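You operate a simulated robot arm through the tools that you are given. There is no shell and no other tool. Be economical: measure what you need, move in short steps, check, and stop when the job is done.

Carry out the task below with a simulated two-armed robot. There is one attempt and no reset: what you move stays moved.

TASK
Take the cloth rag from the top of the yellow bench and lay it out flat on the top of the orange bench.

Only the result counts: the job must be done as asked and must still hold three seconds after the hand-in. Knocking over, shifting, dropping, spilling or breaking anything else fails it. Flat cloth is picked up by pressing the open fingertips on it (5 to 10 N) and closing them slowly along it; thin cloth reads only 2 to 8 mm in the jaws.

THE ROBOT
Two 7-joint arms with two-finger grippers on one trunk, on a base that drives. Base frame: it is fixed to the floor where the robot stands at the start and does not move with it; the origin is under the middle of the robot, x ahead of it, y to its left, z up; the surface under the hand at the start is at about z = 0.85. Lengths are in m, angles in rad, forces in N, time in s.
The left shoulder is at the start at [0.046, 0.162, 1.105], the right one opposite. With the tool pointing down near the work surface each hand reaches from about 0.3 to 0.74 m from the robot's upright axis, wherever it stands, measured 20 degrees to its own side. Places, roughly: top of the orange bench [0.5, 2.3, 0.8]. Payload 2.45 kg a hand.
The tool frame of a hand sits at the grasp point between the pads (the TCP): z along the fingers, y along the line on which they close. The tips reach 0.026 m beyond it. The gripper opens to 0.096 m. The gripper's body begins 0.069 m behind the TCP.
Orientation is that of the tool frame in the base frame, as a unit quaternion [x, y, z, w]. With the fingers straight down and closing along the base's y, the tool's x points along the base's -x, its y along +y and its z along -z.

THE INTERFACE
- The arms move only by the tool step_arm. It takes "left_plan", "right_plan" or both (then of equal length, played together; a hand with none holds still); each is a list of rows, each a list of 7 numbers: the shift along the tool's x, y, z in cm, then the turn, a rotation vector about the tool's x, y, z in rad, then the opening in per cent of the stroke, from 0 (shut) to 100 (fully open). In form: [[tx, ty, tz, wx, wy, wz, hand], ...]. A call has 1 to 20 rows; each row is the pose to reach, as a shift and turn from the pose commanded when the call began, along the tool's axes at that moment. Rows are played at 5 a second. More than 0.05 m and 0.15 rad between two rows, or a gripper value outside its range, and nothing of the call is played. A pose out of reach is approached as far as the arm can. The call stops where the force on the tool passes 40 N (or 10 N more than at its start, if that is more) or the arm is blocked; 0.2 s more then pass. Each finger halts on what it meets, pressing with about 44 N; the grip force reading is that of the motor and also rises with nothing between the fingers. The clock runs only during rows and for 0.2 s after the last one: add rows that repeat a pose to give the fingers time. It gives the time, the measured TCP pose, the force on the tool (base axes), the opening and the grip force at its end, in the units of the frame above (readings bear some noise), with the torque about the TCP (base axes, N m) and any sound that the robot's microphone picked up, and new pictures: "views" is both (left out), scene, wrist or none (wrist: the cameras of the hands that moved).
- Cameras (640 x 400 px; columns grow to the right, rows downward): "scene" is now at [0.127, -0.0143, 1.5787]; the picture's right is [-0.05, -1.00, 0.00], its down [-0.88, 0.05, -0.48] and it looks along [0.48, -0.03, -0.88] (base axes); focal length 277 px, centre (320, 200). "left" rides on the left gripper at [0.082, -0.003, -0.098] in its tool frame; the picture's right is [0.04, 1.00, 0.00], its down [-0.73, 0.03, -0.68] and it looks along [-0.68, 0.03, 0.73] (tool axes); focal length 256 px, centre (320, 200). "right" rides on the right gripper at [0.082, 0.003, -0.098] in its tool frame; the picture's right is [-0.04, 1.00, 0.00], its down [-0.73, -0.03, -0.68] and it looks along [-0.68, -0.03, 0.73] (tool axes); focal length 256 px, centre (320, 200).
- slide_trunk(by): slides the trunk up (or, below 0, down) by that many m; the arms and the scene camera ride with it, the base frame stays. It gives what a move gives, with no picture.
- steer(legs): drives the robot by 1 to 6 legs, each [ahead, left, turn to the left] in m, m and rad, along the robot's own axes; the way and the turn of a leg run together, so that a leg with both is an arc; at most 1.5 m and 3.142 rad a leg. The arms and the cameras ride along, it lands a little off, and it stops where it bumps. It gives what a move gives, and a new picture of the scene camera.
- turn_head(pan, tilt): turns the head with the scene camera to pan (to the left, within 2.094 rad either way) and tilt (down, from -0.506 to 1.204), counted from straight ahead of the robot. It gives what a move gives, and a new picture of the scene camera.
- locate(camera, pixels): for up to 12 pixels [column, row] of the newest picture of that camera ("zoom" is the newest enlarged one), the place [x, y, z] in the base frame of the surface seen there, good to about 0.002 m, but the place of the scene camera against the robot may be out by one fixed shift of up to 0.025 m in any direction. The clock stands still meanwhile.
- enlarge(camera, box): a new picture of the part [left, top, right, bottom] of that camera's present view, enlarged. The clock stands still meanwhile.
- sign_off(): hands the job in; it is judged then, once.

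Keep the steps short. Do not move on a guess: measure, check each grasp and each placing, and mend mistakes. In all there are 80 turns and 260 pictures (those below and enlarged ones count). Leave the grippers open and the arms clear of the work at the hand-in unless told otherwise, and finish with a single line.

The tools are called after "Call:" as a command line: name --argument value ..., lists and objects as JSON in quotes. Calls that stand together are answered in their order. step_arm: Moves the arms, as the interface text tells. Its arguments: {"type":"object","properties":{"left_plan":{"type":"array"},"right_plan":{"type":"array"},"views":{"type":"string","enum":["both","scene","wrist","none"]}},"required":[]} The other tools are called the same way: slide_trunk (by) slides the trunk up or down; steer (legs) drives the base; turn_head (pan, tilt) turns the head that bears the scene camera; locate (camera, pixels) gives the place of the surface under pixels of a picture; enlarge (camera, box) takes an enlarged picture of a part of a camera's view; sign_off () hands the job in.

At the start:

```text
time_s: 0.0
left_ee_pos: [0.5581, 0.2479, 1.0591]
left_orientation: [-0.001, 1.0, 0.0, -0.001]
left_force: [0.0, 0.7, 0.2]
left_wrist_torque: [-0.01, -0.01, 0.02]
left_opening: 0.0961
left_finger_force: 0.0
right_ee_pos: [0.3433, -0.167, 0.9806]
right_orientation: [0.0, 1.0, -0.001, -0.001]
right_force: [0.1, 0.6, -1.1]
right_wrist_torque: [0.03, -0.03, 0.01]
right_opening: 0.0958
right_finger_force: 0.0
trunk travel left (down, up): [-0.275, 0.292]
robot x, y, heading: [0.0002, -0.0021, 0.001]
head pan, tilt: [-0.052, 1.07]
```

scene: 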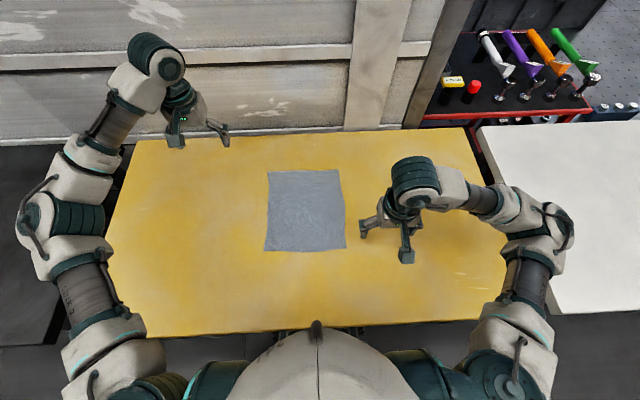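
right: 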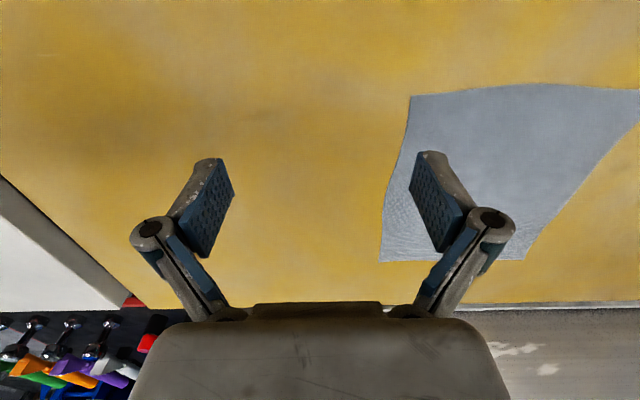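
left: 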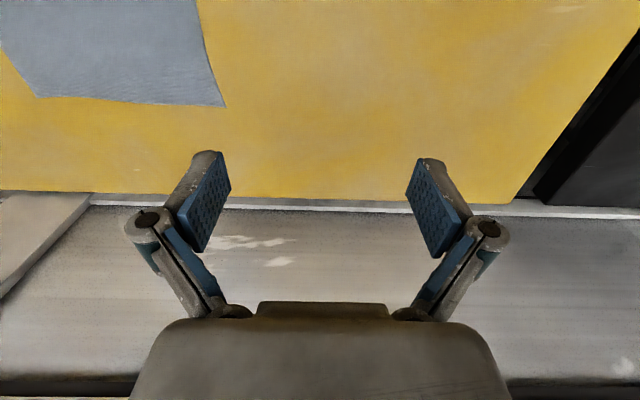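

The rag is in the scene picture at about (268-345, 170-250). I'll measure its corners and the bench edges first.

Call:
locate --camera "scene" --pixels '[[269, 172], [339, 171], [344, 247], [266, 249], [305, 210], [150, 142], [465, 130], [505, 315], [110, 330], [230, 250], [350, 60], [60, 250]]'

Call:
locate --camera "right" --pixels '[[412, 98], [382, 258], [520, 256], [450, 120], [300, 200]]'

Call:
turn_head --pan 1.4 --tilt 0.6

```text
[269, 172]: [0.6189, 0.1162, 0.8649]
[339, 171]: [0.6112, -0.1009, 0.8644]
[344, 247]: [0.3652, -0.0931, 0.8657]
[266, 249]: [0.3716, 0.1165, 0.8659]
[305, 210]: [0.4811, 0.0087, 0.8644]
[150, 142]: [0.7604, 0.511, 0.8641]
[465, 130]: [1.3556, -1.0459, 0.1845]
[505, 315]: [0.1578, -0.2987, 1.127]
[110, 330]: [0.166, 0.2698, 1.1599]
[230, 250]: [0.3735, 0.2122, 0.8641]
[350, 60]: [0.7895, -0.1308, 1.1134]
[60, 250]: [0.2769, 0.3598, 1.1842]
```

```text
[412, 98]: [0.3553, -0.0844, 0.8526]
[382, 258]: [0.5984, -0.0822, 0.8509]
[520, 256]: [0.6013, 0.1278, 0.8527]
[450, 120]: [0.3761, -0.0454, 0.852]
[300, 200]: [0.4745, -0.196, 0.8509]
```

```text
time_s: 1.6
left_ee_pos: [0.5549, 0.2481, 1.0622]
left_orientation: [0.0, 1.0, 0.001, 0.001]
left_force: [0.2, 0.2, 0.2]
left_wrist_torque: [0.0, 0.04, -0.01]
left_opening: 0.096
left_finger_force: 0.0
right_ee_pos: [0.3402, -0.1672, 0.982]
right_orientation: [0.0, 1.0, 0.0, 0.0]
right_force: [-0.4, -0.3, 0.5]
right_wrist_torque: [-0.02, -0.01, -0.01]
right_opening: 0.0959
right_finger_force: 0.0
trunk travel left (down, up): [-0.275, 0.292]
robot x, y, heading: [-0.004, -0.0009, -0.0]
head pan, tilt: [1.4, 0.6]
```

scene: 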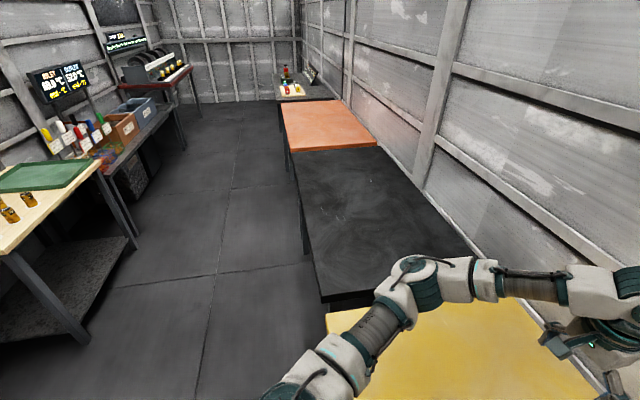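

The orange bench is beyond the black one. I'll measure both.

Call:
locate --camera "scene" --pixels '[[279, 104], [342, 102], [376, 145], [292, 150], [328, 125], [295, 162], [322, 298], [474, 250], [345, 145], [300, 240], [300, 90]]'

Call:
enlarge --camera "scene" --box '[250, 60, 410, 160]'

```text
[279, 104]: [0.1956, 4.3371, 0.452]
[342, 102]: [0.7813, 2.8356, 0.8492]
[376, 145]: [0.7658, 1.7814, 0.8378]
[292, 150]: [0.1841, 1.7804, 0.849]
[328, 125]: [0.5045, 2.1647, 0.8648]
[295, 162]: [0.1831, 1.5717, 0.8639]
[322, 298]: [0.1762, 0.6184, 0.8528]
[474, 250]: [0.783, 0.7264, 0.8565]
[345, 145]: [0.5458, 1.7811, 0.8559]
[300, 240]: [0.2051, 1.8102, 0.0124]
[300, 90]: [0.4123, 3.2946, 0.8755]
```

```text
4.00 times, centred on (330, 110) of scene
```

zoom: 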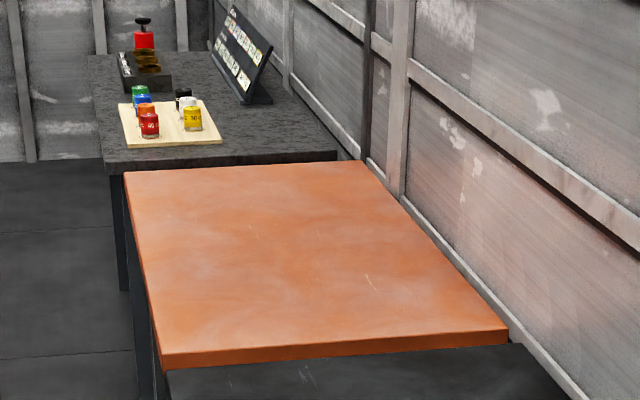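

The orange bench is empty, at x 0.18..0.77, y 1.79..2.84, z≈0.85. The rag covers x 0.355..0.60, y -0.085..0.125. I plan to pinch its two near corners with both hands, lift, drive left, and lay it while drawing the hands towards the robot. First I'll look back and bring both hands above the near corners.

Call:
turn_head --pan 0.0 --tilt 1.0

Call:
step_arm --right_plan '[[-0.5, 1.4, 0.8, 0, 0, 0, 90], [-0.9, 2.8, 1.5, 0, 0, 0, 80], [-1.3, 4.2, 2.3, 0, 0, 0, 70], [-1.8, 5.6, 3, 0, 0, 0, 60], [-2.2, 7, 3.8, 0, 0, 0, 50], [-2.6, 8.4, 4.5, 0, 0, 0, 45], [-3.1, 9.8, 5.3, 0, 0, 0, 40], [-3.5, 11.2, 6, 0, 0, 0, 40]]' --left_plan '[[2.2, -1.9, 1.8, 0, 0, 0, 90], [4.4, -3.8, 3.6, 0, 0, 0, 80], [6.6, -5.6, 5.3, 0, 0, 0, 70], [8.8, -7.5, 7.1, 0, 0, 0, 60], [11, -9.4, 8.9, 0, 0, 0, 50], [13.3, -11.3, 10.7, 0, 0, 0, 45], [15.5, -13.1, 12.5, 0, 0, 0, 40], [17.7, -15, 14.2, 0, 0, 0, 40]]'

```text
time_s: 3.1
left_ee_pos: [0.5558, 0.2482, 1.0609]
left_orientation: [0.0, 1.0, 0.0, 0.001]
left_force: [-0.2, 0.3, -0.6]
left_wrist_torque: [-0.02, 0.01, -0.01]
left_opening: 0.096
left_finger_force: 0.0
right_ee_pos: [0.341, -0.1678, 0.9818]
right_orientation: [0.0, 1.0, 0.0, 0.002]
right_force: [0.2, -0.2, -0.9]
right_wrist_torque: [0.0, 0.01, 0.0]
right_opening: 0.0959
right_finger_force: 0.1
trunk travel left (down, up): [-0.275, 0.292]
robot x, y, heading: [-0.0007, -0.0022, -0.008]
head pan, tilt: [0.0, 1.0]
```

scene: 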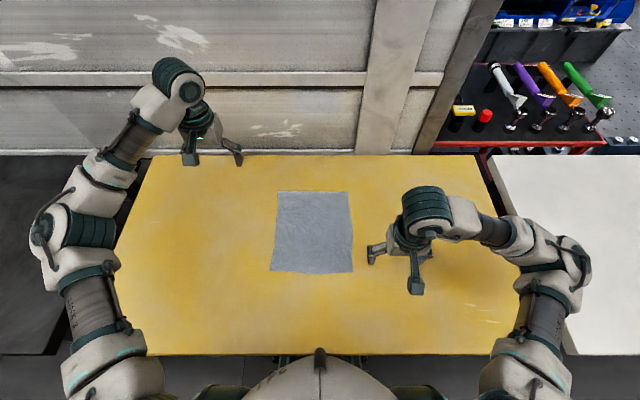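

```text
time_s: 4.9
left_ee_pos: [0.3788, 0.0979, 0.9186]
left_orientation: [0.0, 1.0, 0.001, 0.001]
left_force: [0.2, -0.2, 0.1]
left_wrist_torque: [-0.04, 0.02, 0.0]
left_opening: 0.0385
left_finger_force: 0.0
right_ee_pos: [0.3769, -0.0553, 0.9206]
right_orientation: [0.001, 1.0, -0.001, 0.0]
right_force: [0.2, 0.0, -0.8]
right_wrist_torque: [0.04, -0.03, 0.02]
right_opening: 0.0384
right_finger_force: 0.0
trunk travel left (down, up): [-0.275, 0.292]
robot x, y, heading: [-0.0009, -0.0002, -0.002]
head pan, tilt: [0.0, 1.0]
```

scene: 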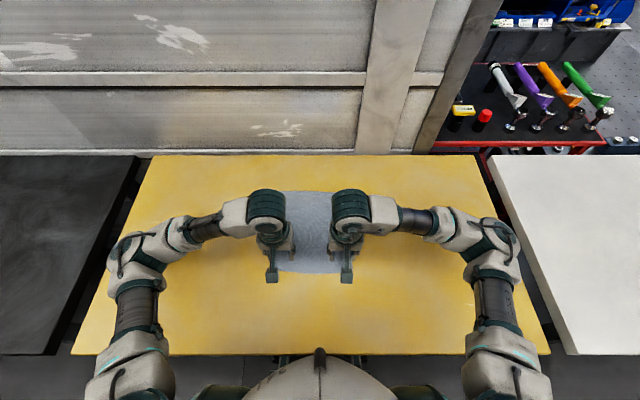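
right: 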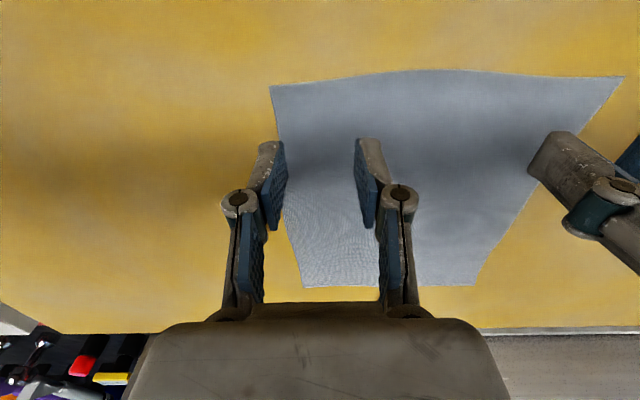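
left: 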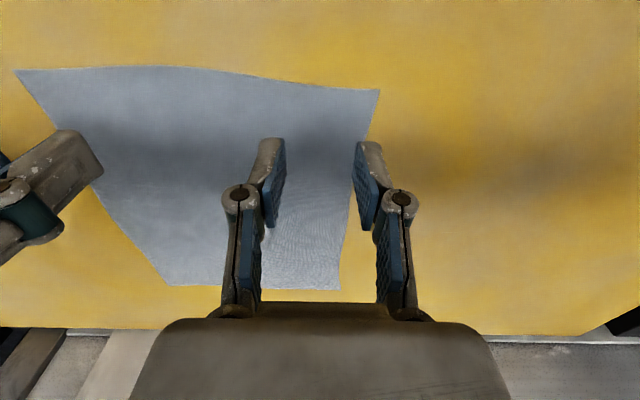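

Both hands are over the near edge. I'll measure the near corners with the wrist cameras.

Call:
locate --camera "right" --pixels '[[273, 88], [400, 72], [619, 80], [279, 125], [303, 284], [475, 283]]'

Call:
locate --camera "left" --pixels '[[377, 92], [370, 130], [200, 70], [20, 73], [338, 287], [165, 282]]'

```text
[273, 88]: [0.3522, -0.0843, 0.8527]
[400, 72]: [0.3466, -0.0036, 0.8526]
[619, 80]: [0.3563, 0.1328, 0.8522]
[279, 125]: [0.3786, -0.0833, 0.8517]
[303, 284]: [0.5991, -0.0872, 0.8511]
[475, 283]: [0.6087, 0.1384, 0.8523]
```

```text
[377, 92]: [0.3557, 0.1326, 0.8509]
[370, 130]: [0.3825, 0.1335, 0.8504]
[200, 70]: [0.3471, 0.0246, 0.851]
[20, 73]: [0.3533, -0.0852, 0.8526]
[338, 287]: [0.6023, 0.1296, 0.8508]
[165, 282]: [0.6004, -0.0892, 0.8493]
```

Near corners are at (0.352, -0.084) and (0.356, 0.133). I'll centre each hand just inside its corner with a 30% opening and go down to just above the cloth.

Call:
step_arm --right_plan '[[0.5, -0.1, 1.0, 0, 0, 0, 35], [0.9, -0.2, 2.2, 0, 0, 0, 30], [0.9, -0.2, 3.2, 0, 0, 0, 30], [0.9, -0.2, 3.8, 0, 0, 0, 30], [0.9, -0.2, 3.8, 0, 0, 0, 30]]' --left_plan '[[0.5, 0.3, 1.0, 0, 0, 0, 35], [1.1, 0.7, 2.2, 0, 0, 0, 30], [1.1, 0.7, 3.2, 0, 0, 0, 30], [1.1, 0.7, 3.8, 0, 0, 0, 30], [1.1, 0.7, 3.8, 0, 0, 0, 30]]' --views "wrist"

```text
time_s: 6.1
left_ee_pos: [0.3676, 0.1053, 0.8814]
left_orientation: [0.0, 1.0, 0.001, 0.001]
left_force: [0.4, 1.3, -0.2]
left_wrist_torque: [0.01, 0.0, -0.01]
left_opening: 0.0288
left_finger_force: 0.0
right_ee_pos: [0.3683, -0.0582, 0.8834]
right_orientation: [0.0, 1.0, -0.001, 0.002]
right_force: [-0.3, 0.0, -0.1]
right_wrist_torque: [-0.01, 0.0, 0.0]
right_opening: 0.0285
right_finger_force: 0.0
trunk travel left (down, up): [-0.275, 0.292]
robot x, y, heading: [-0.003, -0.0003, -0.002]
head pan, tilt: [0.0, 1.0]
```

right: 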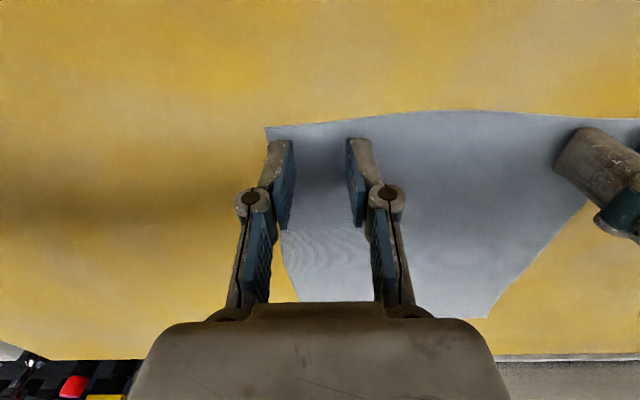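
left: 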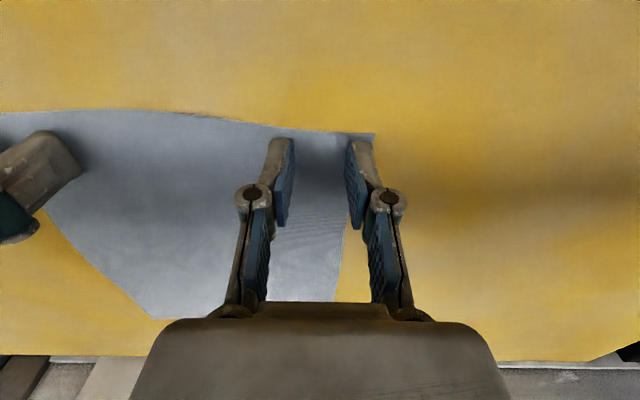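

Both pairs of tips are just above the cloth with no contact. I'll go down in small steps and read the force.

Call:
step_arm --right_plan '[[0, 0, 0.3, 0, 0, 0, 30], [0, 0, 0.5, 0, 0, 0, 30], [0, 0, 0.6, 0, 0, 0, 30], [0, 0, 0.6, 0, 0, 0, 30]]' --left_plan '[[0, 0, 0.2, 0, 0, 0, 30], [0, 0, 0.4, 0, 0, 0, 30], [0, 0, 0.5, 0, 0, 0, 30], [0, 0, 0.5, 0, 0, 0, 30]]' --views "none"

```text
time_s: 7.1
left_ee_pos: [0.3674, 0.1047, 0.878]
left_orientation: [-0.001, 1.0, 0.0, 0.002]
left_force: [1.8, 0.9, 14.5]
left_wrist_torque: [0.15, 0.0, -0.02]
left_opening: 0.0294
left_finger_force: 0.1
right_ee_pos: [0.3678, -0.0581, 0.8777]
right_orientation: [0.0, 1.0, 0.0, 0.002]
right_force: [0.0, -0.7, 1.4]
right_wrist_torque: [-0.01, 0.0, 0.01]
right_opening: 0.0287
right_finger_force: 0.2
trunk travel left (down, up): [-0.275, 0.292]
robot x, y, heading: [0.0007, -0.0017, 0.002]
head pan, tilt: [0.0, 1.0]
```

Left presses 14.5 N, which is a bit much, and right presses 1.4 N. I'll trim both.

Call:
step_arm --right_plan '[[0, 0, 0.08, 0, 0, 0, 30], [0, 0, 0.08, 0, 0, 0, 30]]' --left_plan '[[0, 0, -0.07, 0, 0, 0, 30], [0, 0, -0.07, 0, 0, 0, 30]]' --views "none"

```text
time_s: 7.7
left_ee_pos: [0.3665, 0.1049, 0.8765]
left_orientation: [0.0, 1.0, 0.001, 0.001]
left_force: [3.1, 1.0, 12.4]
left_wrist_torque: [0.13, -0.03, -0.03]
left_opening: 0.0295
left_finger_force: 0.1
right_ee_pos: [0.3679, -0.0574, 0.877]
right_orientation: [0.0, 1.0, 0.0, 0.002]
right_force: [0.1, -1.4, 7.2]
right_wrist_torque: [-0.05, 0.04, 0.0]
right_opening: 0.0287
right_finger_force: 0.4
trunk travel left (down, up): [-0.275, 0.292]
robot x, y, heading: [0.0004, -0.0018, -0.0]
head pan, tilt: [0.0, 1.0]
```

Right is good at 7 N. I'll ease the left up a little more, then close both slowly along the cloth.

Call:
step_arm --right_plan '[[0, 0, 0, 0, 0, 0, 30], [0, 0, 0, 0, 0, 0, 30], [0, 0, 0, 0, 0, 0, 27], [0, 0, 0, 0, 0, 0, 24], [0, 0, 0, 0, 0, 0, 21], [0, 0, 0, 0, 0, 0, 18], [0, 0, 0, 0, 0, 0, 15], [0, 0, 0, 0, 0, 0, 12], [0, 0, 0, 0, 0, 0, 9], [0, 0, 0, 0, 0, 0, 6], [0, 0, 0, 0, 0, 0, 3], [0, 0, 0, 0, 0, 0, 0], [0, 0, 0, 0, 0, 0, 0], [0, 0, 0, 0, 0, 0, 0]]' --left_plan '[[0, 0, -0.13, 0, 0, 0, 30], [0, 0, -0.13, 0, 0, 0, 30], [0, 0, -0.13, 0, 0, 0, 27], [0, 0, -0.13, 0, 0, 0, 24], [0, 0, -0.13, 0, 0, 0, 21], [0, 0, -0.13, 0, 0, 0, 18], [0, 0, -0.13, 0, 0, 0, 15], [0, 0, -0.13, 0, 0, 0, 12], [0, 0, -0.13, 0, 0, 0, 9], [0, 0, -0.13, 0, 0, 0, 6], [0, 0, -0.13, 0, 0, 0, 3], [0, 0, -0.13, 0, 0, 0, 0], [0, 0, -0.13, 0, 0, 0, 0], [0, 0, -0.13, 0, 0, 0, 0]]' --views "wrist"

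```text
time_s: 10.7
left_ee_pos: [0.367, 0.1057, 0.878]
left_orientation: [0.0, 1.0, 0.0, 0.002]
left_force: [-0.3, -0.2, -0.4]
left_wrist_torque: [-0.01, -0.03, 0.01]
left_opening: 0.0001
left_finger_force: 28.1
right_ee_pos: [0.3673, -0.0573, 0.8782]
right_orientation: [0.0, 1.0, 0.0, 0.002]
right_force: [0.8, 0.9, 1.1]
right_wrist_torque: [-0.01, 0.03, 0.01]
right_opening: 0.0009
right_finger_force: 29.5
trunk travel left (down, up): [-0.275, 0.292]
robot x, y, heading: [0.0008, -0.0028, 0.003]
head pan, tilt: [0.0, 1.0]
```

right: 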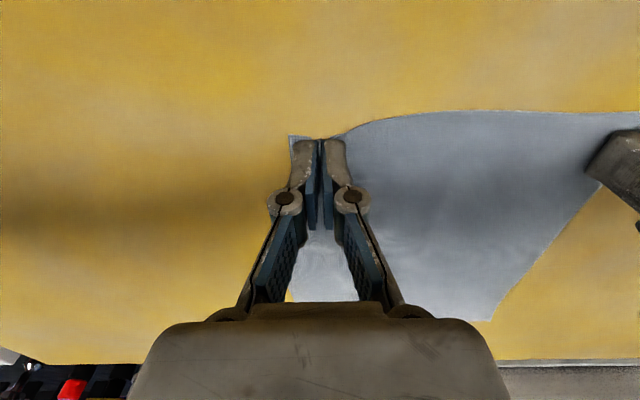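
left: 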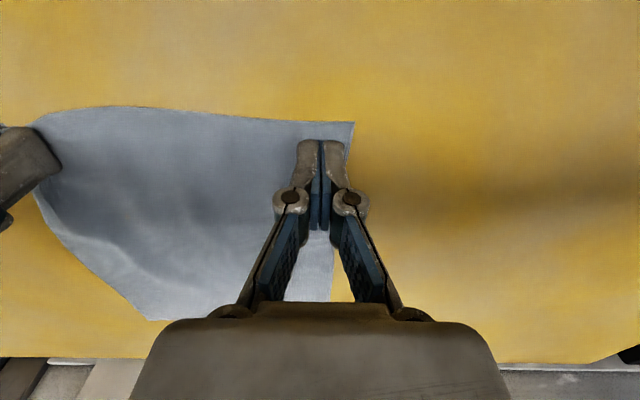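

The left jaw shows 0.1 mm, so it holds nothing. The right shows 0.9 mm, which is doubtful. The press force was lost during the close. I'll lift the left slightly, reopen it and look, and lift the right 2 cm to test its hold.

Call:
step_arm --left_plan '[[0, 0, -0.5, 0, 0, 0, 0], [0, 0, -1.0, 0, 0, 0, 15], [0, 0, -1.0, 0, 0, 0, 30], [0, 0, -1.0, 0, 0, 0, 30]]' --right_plan '[[0, 0, -0.5, 0, 0, 0, 0], [0, 0, -1.0, 0, 0, 0, 0], [0, 0, -1.5, 0, 0, 0, 0], [0, 0, -2, 0, 0, 0, 0]]' --views "both"

```text
time_s: 11.7
left_ee_pos: [0.3681, 0.1049, 0.8892]
left_orientation: [0.0, 1.0, 0.0, 0.002]
left_force: [0.4, 1.2, -0.2]
left_wrist_torque: [0.04, -0.02, -0.01]
left_opening: 0.0287
left_finger_force: 0.1
right_ee_pos: [0.3667, -0.0584, 0.8971]
right_orientation: [0.0, 1.0, 0.0, 0.002]
right_force: [0.6, -3.7, -4.3]
right_wrist_torque: [0.0, 0.02, -0.06]
right_opening: 0.0003
right_finger_force: 26.5
trunk travel left (down, up): [-0.275, 0.292]
robot x, y, heading: [-0.0007, -0.0023, 0.001]
head pan, tilt: [0.0, 1.0]
```

scene: 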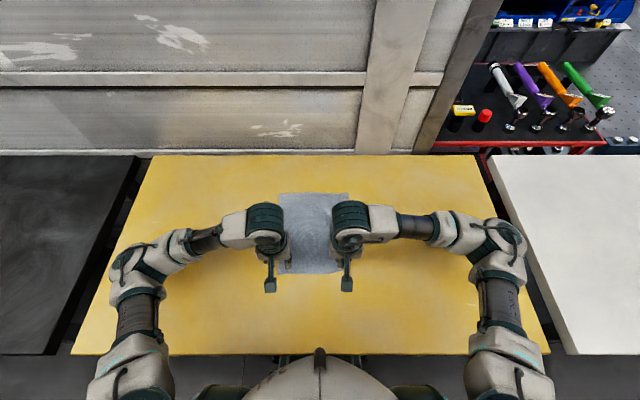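
right: 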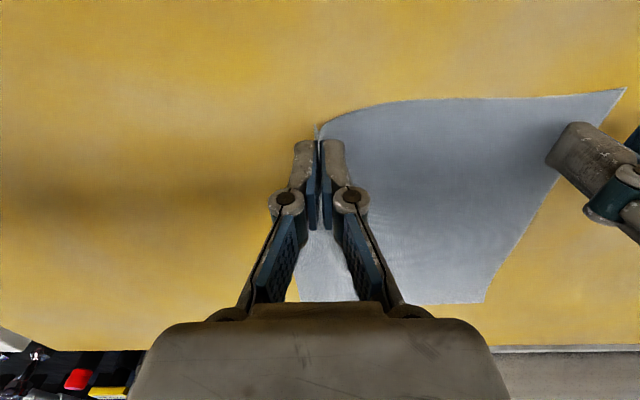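
left: 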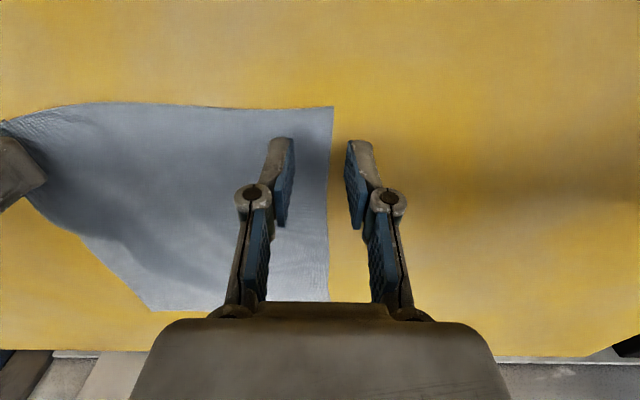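

The right hand has lifted the edge, so it holds, though thinly. The left corner has moved inward and its tip is now near left-image (333,107). I'll lower the right again and measure the left corner.

Call:
step_arm --right_plan '[[0, 0, 0.6, 0, 0, 0, 0], [0, 0, 1.2, 0, 0, 0, 0], [0, 0, 1.6, 0, 0, 0, 0], [0, 0, 1.6, 0, 0, 0, 0]]' --left_plan '[[0, 0, -0.5, 0, 0, 0, 30], [0, 0, -1, 0, 0, 0, 30], [0, 0, -1, 0, 0, 0, 30], [0, 0, -1, 0, 0, 0, 30]]' --views "wrist"

Call:
locate --camera "left" --pixels '[[330, 110], [325, 160], [200, 110], [320, 280], [250, 130], [100, 120]]'

Call:
enlarge --camera "right" --box '[240, 80, 440, 205]'

```text
time_s: 12.7
left_ee_pos: [0.3663, 0.1046, 0.8982]
left_orientation: [0.0, 1.0, 0.0, 0.002]
left_force: [0.0, -0.6, -0.8]
left_wrist_torque: [-0.02, 0.01, 0.01]
left_opening: 0.0286
left_finger_force: 0.1
right_ee_pos: [0.3685, -0.0572, 0.8812]
right_orientation: [0.0, 1.0, 0.0, 0.001]
right_force: [0.0, 0.8, -1.2]
right_wrist_torque: [0.0, 0.03, -0.01]
right_opening: 0.0056
right_finger_force: 34.3
trunk travel left (down, up): [-0.275, 0.292]
robot x, y, heading: [-0.0005, 0.0001, 0.002]
head pan, tilt: [0.0, 1.0]
```

right: 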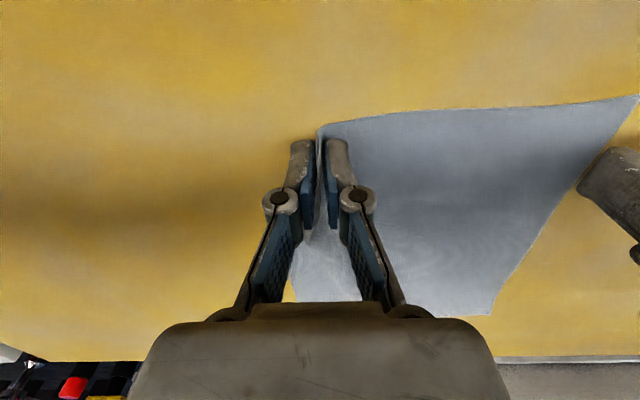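
left: 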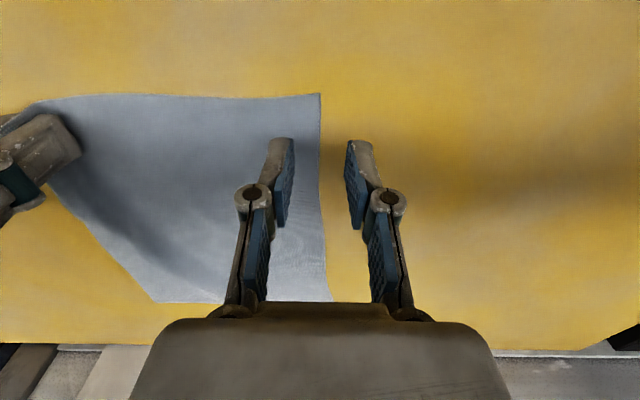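

```text
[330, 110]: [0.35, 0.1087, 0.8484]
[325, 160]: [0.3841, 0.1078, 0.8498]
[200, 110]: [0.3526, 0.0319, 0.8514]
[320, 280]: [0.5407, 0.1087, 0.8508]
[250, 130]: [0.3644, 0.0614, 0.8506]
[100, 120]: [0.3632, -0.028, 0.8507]
```

```text
3.20 times, centred on (340, 142) of right
```

zoom: 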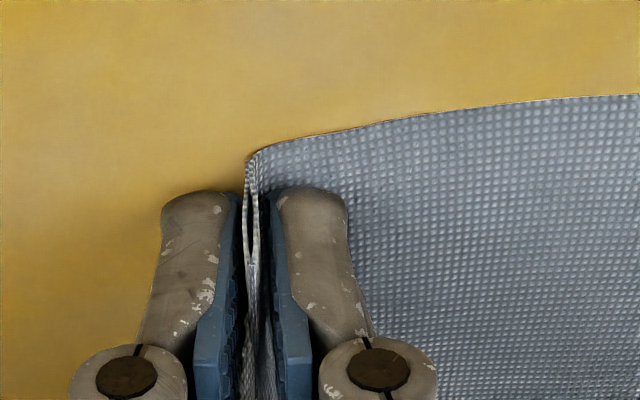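

The right now grips a folded edge, 5.6 mm in the jaws. The left corner is at about (0.349, 0.105). I'll shift the left hand 2.7 cm inward and press.

Call:
step_arm --left_plan '[[0.1, -1.3, 0, 0, 0, 0, 30], [0.2, -2.7, 0.5, 0, 0, 0, 30], [0.2, -2.7, 1.2, 0, 0, 0, 30], [0.2, -2.7, 1.7, 0, 0, 0, 30], [0.2, -2.7, 1.95, 0, 0, 0, 30], [0.2, -2.7, 2.05, 0, 0, 0, 30], [0.2, -2.7, 2.05, 0, 0, 0, 30]]' --views "wrist"

```text
time_s: 14.3
left_ee_pos: [0.3651, 0.0786, 0.8787]
left_orientation: [0.0, 1.0, 0.001, 0.0]
left_force: [-0.1, 0.2, 0.2]
left_wrist_torque: [-0.04, -0.01, 0.03]
left_opening: 0.029
left_finger_force: 0.0
right_ee_pos: [0.3676, -0.058, 0.881]
right_orientation: [0.0, 1.0, 0.0, 0.001]
right_force: [0.6, -0.3, -1.9]
right_wrist_torque: [0.0, -0.02, -0.01]
right_opening: 0.0013
right_finger_force: 29.5
trunk travel left (down, up): [-0.275, 0.292]
robot x, y, heading: [0.0016, 0.0005, -0.002]
head pan, tilt: [0.0, 1.0]
```

left: 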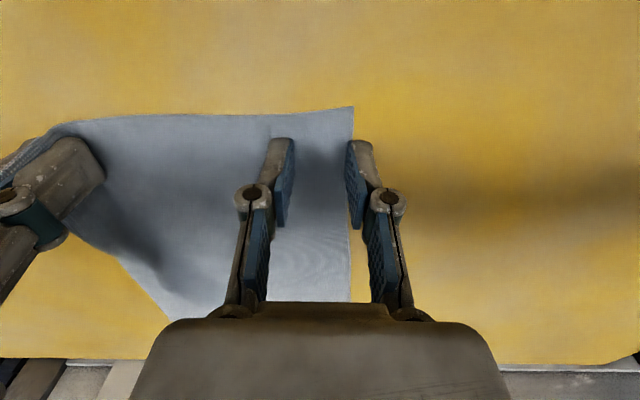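

The outer finger is half off the edge, so I'll move 0.8 cm further inward and then press.

Call:
step_arm --left_plan '[[0, -0.4, -0.2, 0, 0, 0, 30], [0, -0.8, -0.1, 0, 0, 0, 30], [0, -0.8, 0.1, 0, 0, 0, 30], [0, -0.8, 0.2, 0, 0, 0, 30], [0, -0.8, 0.2, 0, 0, 0, 30]]' --views "wrist"

```text
time_s: 15.5
left_ee_pos: [0.3649, 0.0687, 0.8762]
left_orientation: [0.0, 1.0, -0.001, 0.003]
left_force: [2.6, -0.5, 20.0]
left_wrist_torque: [0.01, -0.07, 0.04]
left_opening: 0.0301
left_finger_force: 0.2
right_ee_pos: [0.3672, -0.0572, 0.8821]
right_orientation: [0.0, 1.0, 0.0, 0.002]
right_force: [-0.2, 1.3, 1.3]
right_wrist_torque: [0.03, 0.0, -0.01]
right_opening: 0.0015
right_finger_force: 32.2
trunk travel left (down, up): [-0.275, 0.292]
robot x, y, heading: [-0.0031, 0.0018, -0.001]
head pan, tilt: [0.0, 1.0]
```

left: 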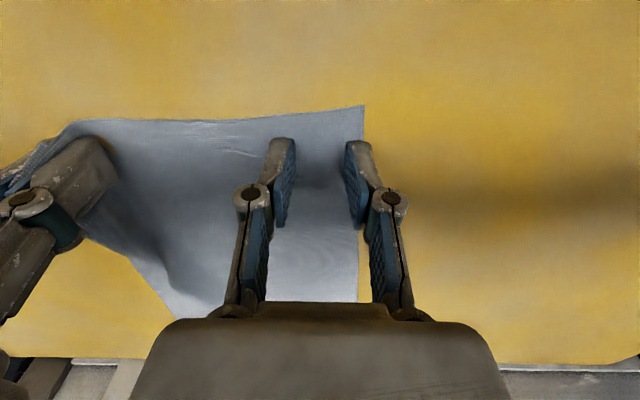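

20 N is too hard. I'll back off 1 mm, then check the force.

Call:
step_arm --left_plan '[[0, 0, -0.12, 0, 0, 0, 30], [0, 0, -0.12, 0, 0, 0, 30]]' --views "none"

```text
time_s: 16.1
left_ee_pos: [0.366, 0.0694, 0.8768]
left_orientation: [0.0, 1.0, 0.0, 0.002]
left_force: [1.4, -1.4, 15.0]
left_wrist_torque: [-0.22, 0.0, 0.06]
left_opening: 0.0303
left_finger_force: 0.5
right_ee_pos: [0.3674, -0.057, 0.8805]
right_orientation: [0.0, 1.0, 0.0, 0.002]
right_force: [-0.2, 1.2, 0.8]
right_wrist_torque: [-0.02, 0.0, -0.01]
right_opening: 0.0022
right_finger_force: 35.2
trunk travel left (down, up): [-0.275, 0.292]
robot x, y, heading: [-0.0018, -0.0018, -0.007]
head pan, tilt: [0.0, 1.0]
```

15 N still. I'll ease off 1 mm more, half-close slowly, and check that the force is kept.

Call:
step_arm --left_plan '[[0, 0, -0.12, 0, 0, 0, 30], [0, 0, -0.12, 0, 0, 0, 28], [0, 0, -0.12, 0, 0, 0, 26], [0, 0, -0.12, 0, 0, 0, 24], [0, 0, -0.12, 0, 0, 0, 22], [0, 0, -0.12, 0, 0, 0, 20], [0, 0, -0.12, 0, 0, 0, 18]]' --views "wrist"

```text
time_s: 17.7
left_ee_pos: [0.3659, 0.0698, 0.8776]
left_orientation: [0.001, 1.0, 0.0, 0.001]
left_force: [-0.1, -0.1, 0.7]
left_wrist_torque: [-0.03, 0.0, 0.01]
left_opening: 0.017
left_finger_force: 0.0
right_ee_pos: [0.3678, -0.0585, 0.8812]
right_orientation: [0.0, 1.0, 0.001, 0.002]
right_force: [-0.4, -0.2, 0.2]
right_wrist_torque: [-0.02, -0.03, 0.0]
right_opening: 0.0027
right_finger_force: 29.4
trunk travel left (down, up): [-0.275, 0.292]
robot x, y, heading: [-0.0018, 0.0018, 0.002]
head pan, tilt: [0.0, 1.0]
```

left: 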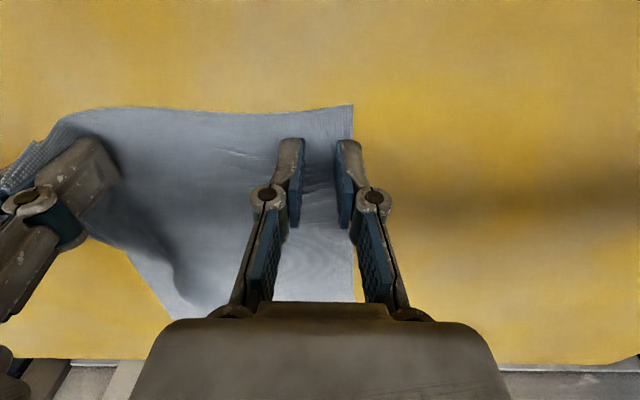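

The force is gone again at this height. I'll reopen, press down again and close with the pressing height kept.

Call:
step_arm --left_plan '[[0, 0, -0.1, 0, 0, 0, 30], [0, 0, 0, 0, 0, 0, 30], [0, 0, 0.08, 0, 0, 0, 30], [0, 0, 0.13, 0, 0, 0, 30], [0, 0, 0.13, 0, 0, 0, 30]]' --views "none"

```text
time_s: 18.9
left_ee_pos: [0.3658, 0.0695, 0.8779]
left_orientation: [0.0, 1.0, 0.0, 0.001]
left_force: [-0.6, -0.3, 8.0]
left_wrist_torque: [-0.11, 0.02, 0.01]
left_opening: 0.0294
left_finger_force: 0.3
right_ee_pos: [0.3676, -0.0572, 0.8813]
right_orientation: [0.0, 1.0, 0.0, 0.002]
right_force: [-0.1, 0.1, -1.3]
right_wrist_torque: [0.01, 0.02, 0.01]
right_opening: 0.0047
right_finger_force: 38.2
trunk travel left (down, up): [-0.275, 0.292]
robot x, y, heading: [-0.0016, 0.0025, -0.002]
head pan, tilt: [0.0, 1.0]
```

8 N. I'll close slowly, sinking 1 mm over the stroke to hold the press.

Call:
step_arm --left_plan '[[0, 0, 0, 0, 0, 0, 27], [0, 0, 0.02, 0, 0, 0, 24], [0, 0, 0.04, 0, 0, 0, 21], [0, 0, 0.06, 0, 0, 0, 18], [0, 0, 0.08, 0, 0, 0, 15], [0, 0, 0.09, 0, 0, 0, 12], [0, 0, 0.1, 0, 0, 0, 9], [0, 0, 0.11, 0, 0, 0, 6], [0, 0, 0.12, 0, 0, 0, 3], [0, 0, 0.12, 0, 0, 0, 0], [0, 0, 0.12, 0, 0, 0, 0], [0, 0, 0.12, 0, 0, 0, 0]]' --views "wrist"

```text
time_s: 21.5
left_ee_pos: [0.365, 0.0689, 0.8747]
left_orientation: [0.0, 1.0, 0.0, 0.002]
left_force: [1.3, -11.1, 29.9]
left_wrist_torque: [-0.69, 0.02, 0.0]
left_opening: 0.003
left_finger_force: 30.6
right_ee_pos: [0.3665, -0.0582, 0.88]
right_orientation: [0.0, 1.0, 0.0, 0.002]
right_force: [0.0, 8.3, 0.0]
right_wrist_torque: [0.22, -0.01, 0.12]
right_opening: 0.002
right_finger_force: 28.5
trunk travel left (down, up): [-0.275, 0.292]
robot x, y, heading: [0.0002, -0.002, 0.001]
head pan, tilt: [0.0, 1.0]
```

left: 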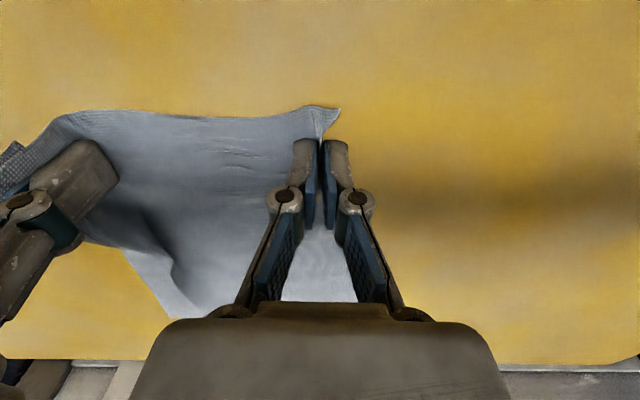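

The left now holds a fold, 3 mm. The cloth is taut between the hands at about 10 N. I'll bring the left in 0.4 cm to slacken it and raise both hands together.

Call:
step_arm --left_plan '[[0, -0.2, -0.2, 0, 0, 0, 0], [0, -0.4, -0.6, 0, 0, 0, 0], [0, -0.4, -1.4, 0, 0, 0, 0], [0, -0.4, -2.4, 0, 0, 0, 0], [0, -0.4, -3.4, 0, 0, 0, 0], [0, -0.4, -3.4, 0, 0, 0, 0]]' --right_plan '[[0, 0, -0.1, 0, 0, 0, 0], [0, 0, -0.3, 0, 0, 0, 0], [0, 0, -1, 0, 0, 0, 0], [0, 0, -2, 0, 0, 0, 0], [0, 0, -3, 0, 0, 0, 0], [0, 0, -3, 0, 0, 0, 0]]' --views "wrist"

```text
time_s: 22.9
left_ee_pos: [0.3654, 0.0651, 0.9097]
left_orientation: [0.001, 1.0, -0.001, 0.001]
left_force: [1.6, -5.5, 0.3]
left_wrist_torque: [-0.53, 0.04, 0.05]
left_opening: 0.0008
left_finger_force: 29.2
right_ee_pos: [0.3679, -0.0577, 0.9104]
right_orientation: [0.0, 1.0, 0.0, 0.001]
right_force: [0.0, 7.5, 0.3]
right_wrist_torque: [0.52, 0.04, 0.08]
right_opening: 0.0018
right_finger_force: 35.1
trunk travel left (down, up): [-0.275, 0.292]
robot x, y, heading: [-0.0001, -0.0034, -0.0]
head pan, tilt: [0.0, 1.0]
```

right: 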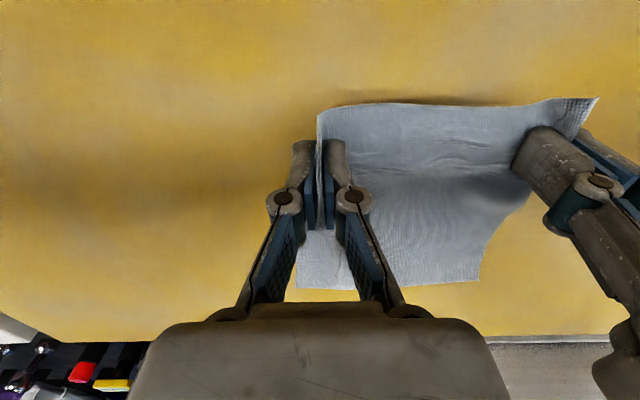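
left: 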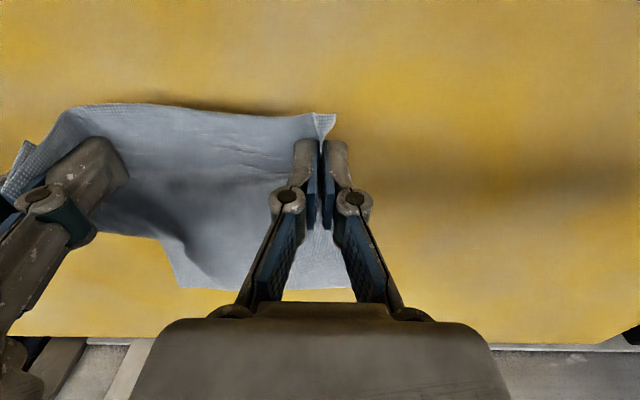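

Both corners are held. I'll slacken a bit more and lift: first the hands a few cm, then the trunk.

Call:
step_arm --left_plan '[[0, -0.2, -1, 0, 0, 0, 0], [0, -0.4, -2, 0, 0, 0, 0], [0, -0.4, -3, 0, 0, 0, 0], [0, -0.4, -4, 0, 0, 0, 0], [0, -0.4, -5, 0, 0, 0, 0], [0, -0.4, -6, 0, 0, 0, 0]]' --right_plan '[[0, 0, -1, 0, 0, 0, 0], [0, 0, -2, 0, 0, 0, 0], [0, 0, -3, 0, 0, 0, 0], [0, 0, -4, 0, 0, 0, 0], [0, 0, -5, 0, 0, 0, 0], [0, 0, -6, 0, 0, 0, 0]]' --views "none"

Call:
slide_trunk --by 0.24

Call:
turn_head --pan 0.0 --tilt 1.0

```text
time_s: 24.3
left_ee_pos: [0.3648, 0.0608, 0.9699]
left_orientation: [-0.001, 1.0, 0.0, 0.001]
left_force: [0.8, -2.3, 1.5]
left_wrist_torque: [-0.01, -0.03, 0.01]
left_opening: 0.0005
left_finger_force: 29.7
right_ee_pos: [0.3667, -0.0589, 0.9705]
right_orientation: [0.0, 1.0, -0.001, 0.001]
right_force: [-0.2, 0.3, -0.7]
right_wrist_torque: [0.1, -0.01, 0.01]
right_opening: 0.0043
right_finger_force: 31.3
trunk travel left (down, up): [-0.275, 0.292]
robot x, y, heading: [0.0006, 0.0004, -0.004]
head pan, tilt: [0.0, 1.0]
```

```text
time_s: 26.8
left_ee_pos: [0.3667, 0.0617, 1.2092]
left_orientation: [0.0, 1.0, 0.0, 0.001]
left_force: [0.0, -1.5, 0.0]
left_wrist_torque: [-0.05, -0.01, 0.0]
left_opening: 0.0018
left_finger_force: 35.1
right_ee_pos: [0.3666, -0.0572, 1.211]
right_orientation: [-0.001, 1.0, -0.001, 0.001]
right_force: [-0.4, 0.7, 0.4]
right_wrist_torque: [0.12, -0.01, 0.03]
right_opening: 0.0036
right_finger_force: 38.0
trunk travel left (down, up): [-0.515, 0.052]
robot x, y, heading: [0.0008, 0.0021, -0.003]
head pan, tilt: [0.0, 1.0]
```

```text
time_s: 27.4
left_ee_pos: [0.3655, 0.0619, 1.2094]
left_orientation: [0.001, 1.0, 0.001, 0.001]
left_force: [0.4, 0.1, 1.5]
left_wrist_torque: [-0.01, -0.02, 0.0]
left_opening: 0.0007
left_finger_force: 26.9
right_ee_pos: [0.3669, -0.0573, 1.2099]
right_orientation: [0.0, 1.0, -0.001, 0.001]
right_force: [-0.2, 0.7, -0.8]
right_wrist_torque: [-0.02, 0.01, -0.01]
right_opening: 0.0045
right_finger_force: 38.7
trunk travel left (down, up): [-0.515, 0.052]
robot x, y, heading: [-0.0014, -0.0006, -0.001]
head pan, tilt: [0.0, 1.0]
```

scene: 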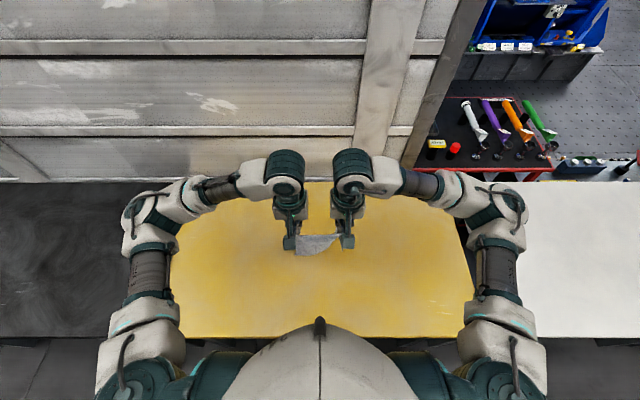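

The cloth hangs between the hands. I'll look closer.

Call:
enlarge --camera "scene" --box '[240, 200, 400, 300]'

Call:
enlarge --camera "left" --box '[0, 0, 640, 400]'

Call:
enlarge --camera "right" --box '[0, 0, 640, 400]'

```text
4.00 times, centred on (320, 250) of scene
```

zoom: 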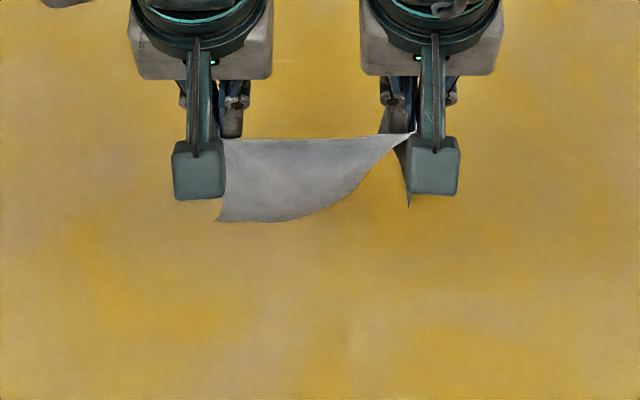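

```text
1.00 times, centred on (320, 200) of left (not enlarged: the box is as wide or as high as the picture)
```

zoom: 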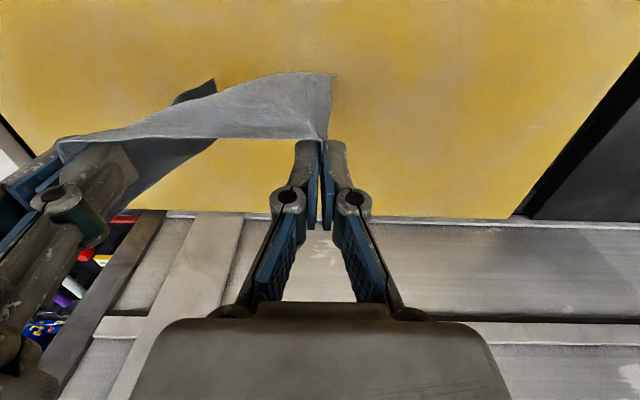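

```text
1.00 times, centred on (320, 200) of right (not enlarged: the box is as wide or as high as the picture)
```

zoom: 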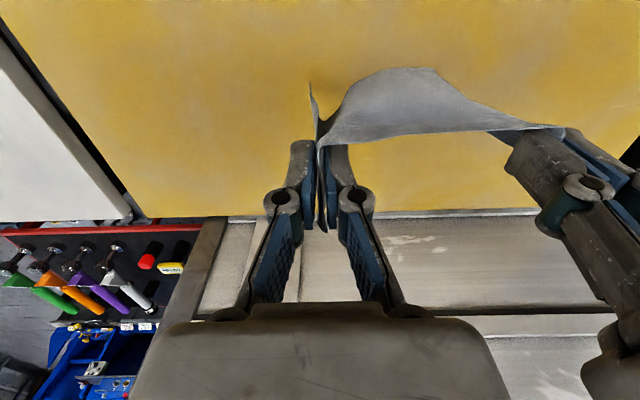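

The hanging shape is unclear, so I'll probe 3D points on it.

Call:
locate --camera "left" --pixels '[[330, 80], [300, 80], [260, 90], [220, 110], [150, 135], [210, 85], [185, 100], [200, 130], [140, 175], [300, 130], [100, 140]]'

Call:
locate --camera "right" --pixels '[[311, 90], [314, 120], [320, 220], [350, 100], [390, 75], [430, 75], [470, 110], [530, 130], [350, 135], [540, 127], [330, 130]]'

```text
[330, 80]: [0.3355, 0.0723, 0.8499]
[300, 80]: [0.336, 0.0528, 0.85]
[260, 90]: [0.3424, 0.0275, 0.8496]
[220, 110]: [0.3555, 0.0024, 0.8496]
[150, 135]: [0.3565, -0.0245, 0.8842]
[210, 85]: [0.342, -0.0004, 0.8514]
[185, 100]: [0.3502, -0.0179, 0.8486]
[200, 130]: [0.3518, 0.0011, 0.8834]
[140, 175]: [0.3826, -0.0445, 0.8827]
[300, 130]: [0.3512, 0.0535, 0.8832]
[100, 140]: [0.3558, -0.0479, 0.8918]
```

```text
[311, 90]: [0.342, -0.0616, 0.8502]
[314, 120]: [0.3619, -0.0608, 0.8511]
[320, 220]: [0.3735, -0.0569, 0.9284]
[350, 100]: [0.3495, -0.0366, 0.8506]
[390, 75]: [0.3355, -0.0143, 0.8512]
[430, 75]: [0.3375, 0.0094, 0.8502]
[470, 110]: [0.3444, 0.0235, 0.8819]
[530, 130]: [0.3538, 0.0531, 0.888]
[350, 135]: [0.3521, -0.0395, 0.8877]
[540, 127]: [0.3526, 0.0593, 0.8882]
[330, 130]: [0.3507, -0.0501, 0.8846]
```

Those used older pictures. I'll use the newest enlarged picture (right hand) instead.

Call:
locate --camera "zoom" --pixels '[[311, 90], [314, 120], [320, 220], [345, 105], [390, 75], [430, 75], [470, 112], [530, 128], [350, 135], [400, 110], [330, 130], [440, 125]]'

```text
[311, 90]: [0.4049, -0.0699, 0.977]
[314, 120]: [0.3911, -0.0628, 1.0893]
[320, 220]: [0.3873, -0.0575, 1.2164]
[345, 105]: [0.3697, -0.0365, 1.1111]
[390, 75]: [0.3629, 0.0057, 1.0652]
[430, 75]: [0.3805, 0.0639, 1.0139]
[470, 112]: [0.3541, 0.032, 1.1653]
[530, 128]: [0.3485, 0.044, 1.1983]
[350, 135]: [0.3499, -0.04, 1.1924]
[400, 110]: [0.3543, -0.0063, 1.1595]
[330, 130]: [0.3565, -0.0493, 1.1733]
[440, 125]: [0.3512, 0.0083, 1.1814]
```

The cloth hangs clear, with its lowest corner at z≈0.97, well above the benches. I'll drive left about 2.3 m along the bench row.

Call:
steer --legs '[[0, 0.8, 0], [0, 0.8, 0], [0, 0.72, 0]]'

```text
time_s: 29.8
left_ee_pos: [0.3557, 0.3227, 1.2102]
left_orientation: [0.068, 0.998, -0.016, 0.006]
left_force: [0.4, 0.2, -0.7]
left_wrist_torque: [0.05, 0.0, 0.01]
left_opening: 0.001
left_finger_force: 28.7
right_ee_pos: [0.3418, 0.207, 1.215]
right_orientation: [0.066, 0.998, -0.016, 0.007]
right_force: [0.6, 1.4, -0.3]
right_wrist_torque: [-0.04, -0.07, -0.01]
right_opening: 0.0051
right_finger_force: 34.3
trunk travel left (down, up): [-0.515, 0.052]
robot x, y, heading: [-0.0054, 0.2744, -0.137]
head pan, tilt: [0.0, 1.0]
stopped in leg 1: the robot was blocked; the commanded pose is now the measured one
```

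scene: 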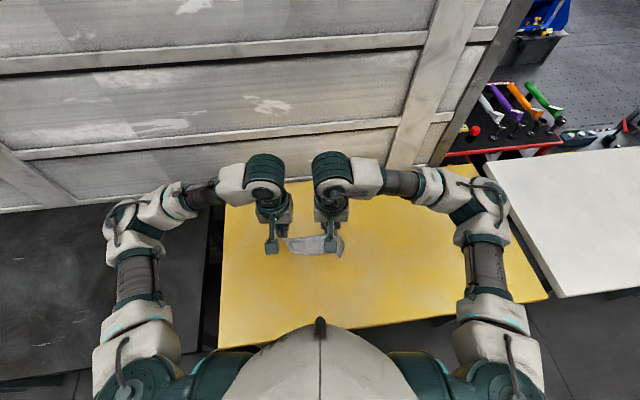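

The base bumped, probably on a bench leg, since it stands partly under the yellow bench. I'll look to the left and back for free floor before backing out.

Call:
turn_head --pan 1.9 --tilt 0.8

```text
time_s: 31.7
left_ee_pos: [0.3602, 0.3099, 1.2094]
left_orientation: [0.067, 0.998, -0.01, 0.003]
left_force: [-0.8, -1.6, 1.7]
left_wrist_torque: [-0.04, -0.01, 0.04]
left_opening: 0.0009
left_finger_force: 31.6
right_ee_pos: [0.3463, 0.1927, 1.2136]
right_orientation: [0.067, 0.998, -0.012, 0.003]
right_force: [0.6, 0.9, 0.2]
right_wrist_torque: [0.08, -0.01, -0.02]
right_opening: 0.0024
right_finger_force: 30.5
trunk travel left (down, up): [-0.515, 0.052]
robot x, y, heading: [-0.0048, 0.2715, -0.138]
head pan, tilt: [1.901, 0.799]
```

scene: 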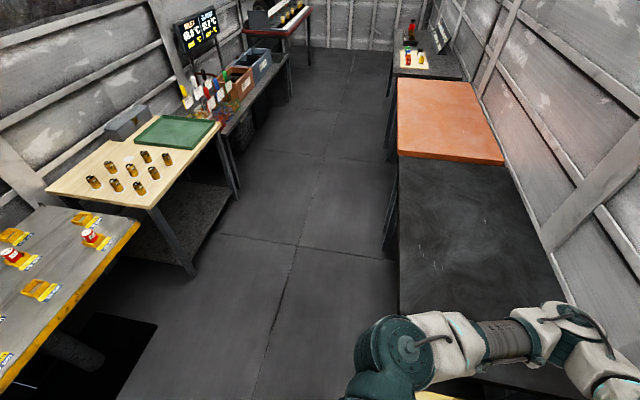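

Call:
locate --camera "scene" --pixels '[[138, 222], [60, 310], [196, 272], [213, 185], [399, 300], [398, 165], [385, 245], [230, 330], [290, 330]]'

```text
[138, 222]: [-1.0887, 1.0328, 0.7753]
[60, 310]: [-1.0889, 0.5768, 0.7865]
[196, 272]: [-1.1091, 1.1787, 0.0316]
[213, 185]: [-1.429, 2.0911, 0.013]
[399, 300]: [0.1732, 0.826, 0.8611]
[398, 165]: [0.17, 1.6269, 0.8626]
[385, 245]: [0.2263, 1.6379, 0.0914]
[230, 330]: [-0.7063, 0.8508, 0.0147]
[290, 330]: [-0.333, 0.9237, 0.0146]
```

The aisle is free between x=-1.09 and 0.17. I'll back out to the aisle and straighten, then check.

Call:
steer --legs '[[-0.04, -0.06, 0], [-0.3, 0, 0.138]]'

```text
time_s: 34.4
left_ee_pos: [0.005, 0.2777, 1.211]
left_orientation: [0.001, 1.0, 0.006, 0.002]
left_force: [-1.3, -2.3, -0.9]
left_wrist_torque: [0.12, -0.07, -0.01]
left_opening: 0.0039
left_finger_force: 37.1
right_ee_pos: [0.0072, 0.1594, 1.2109]
right_orientation: [0.0, 1.0, 0.006, 0.003]
right_force: [1.5, -0.1, -0.9]
right_wrist_torque: [0.12, 0.07, -0.05]
right_opening: 0.0049
right_finger_force: 36.4
trunk travel left (down, up): [-0.515, 0.052]
robot x, y, heading: [-0.3566, 0.2262, 0.0]
head pan, tilt: [1.901, 0.799]
```

scene: 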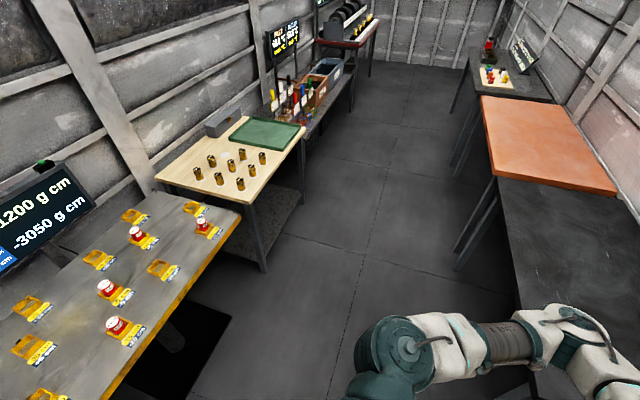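

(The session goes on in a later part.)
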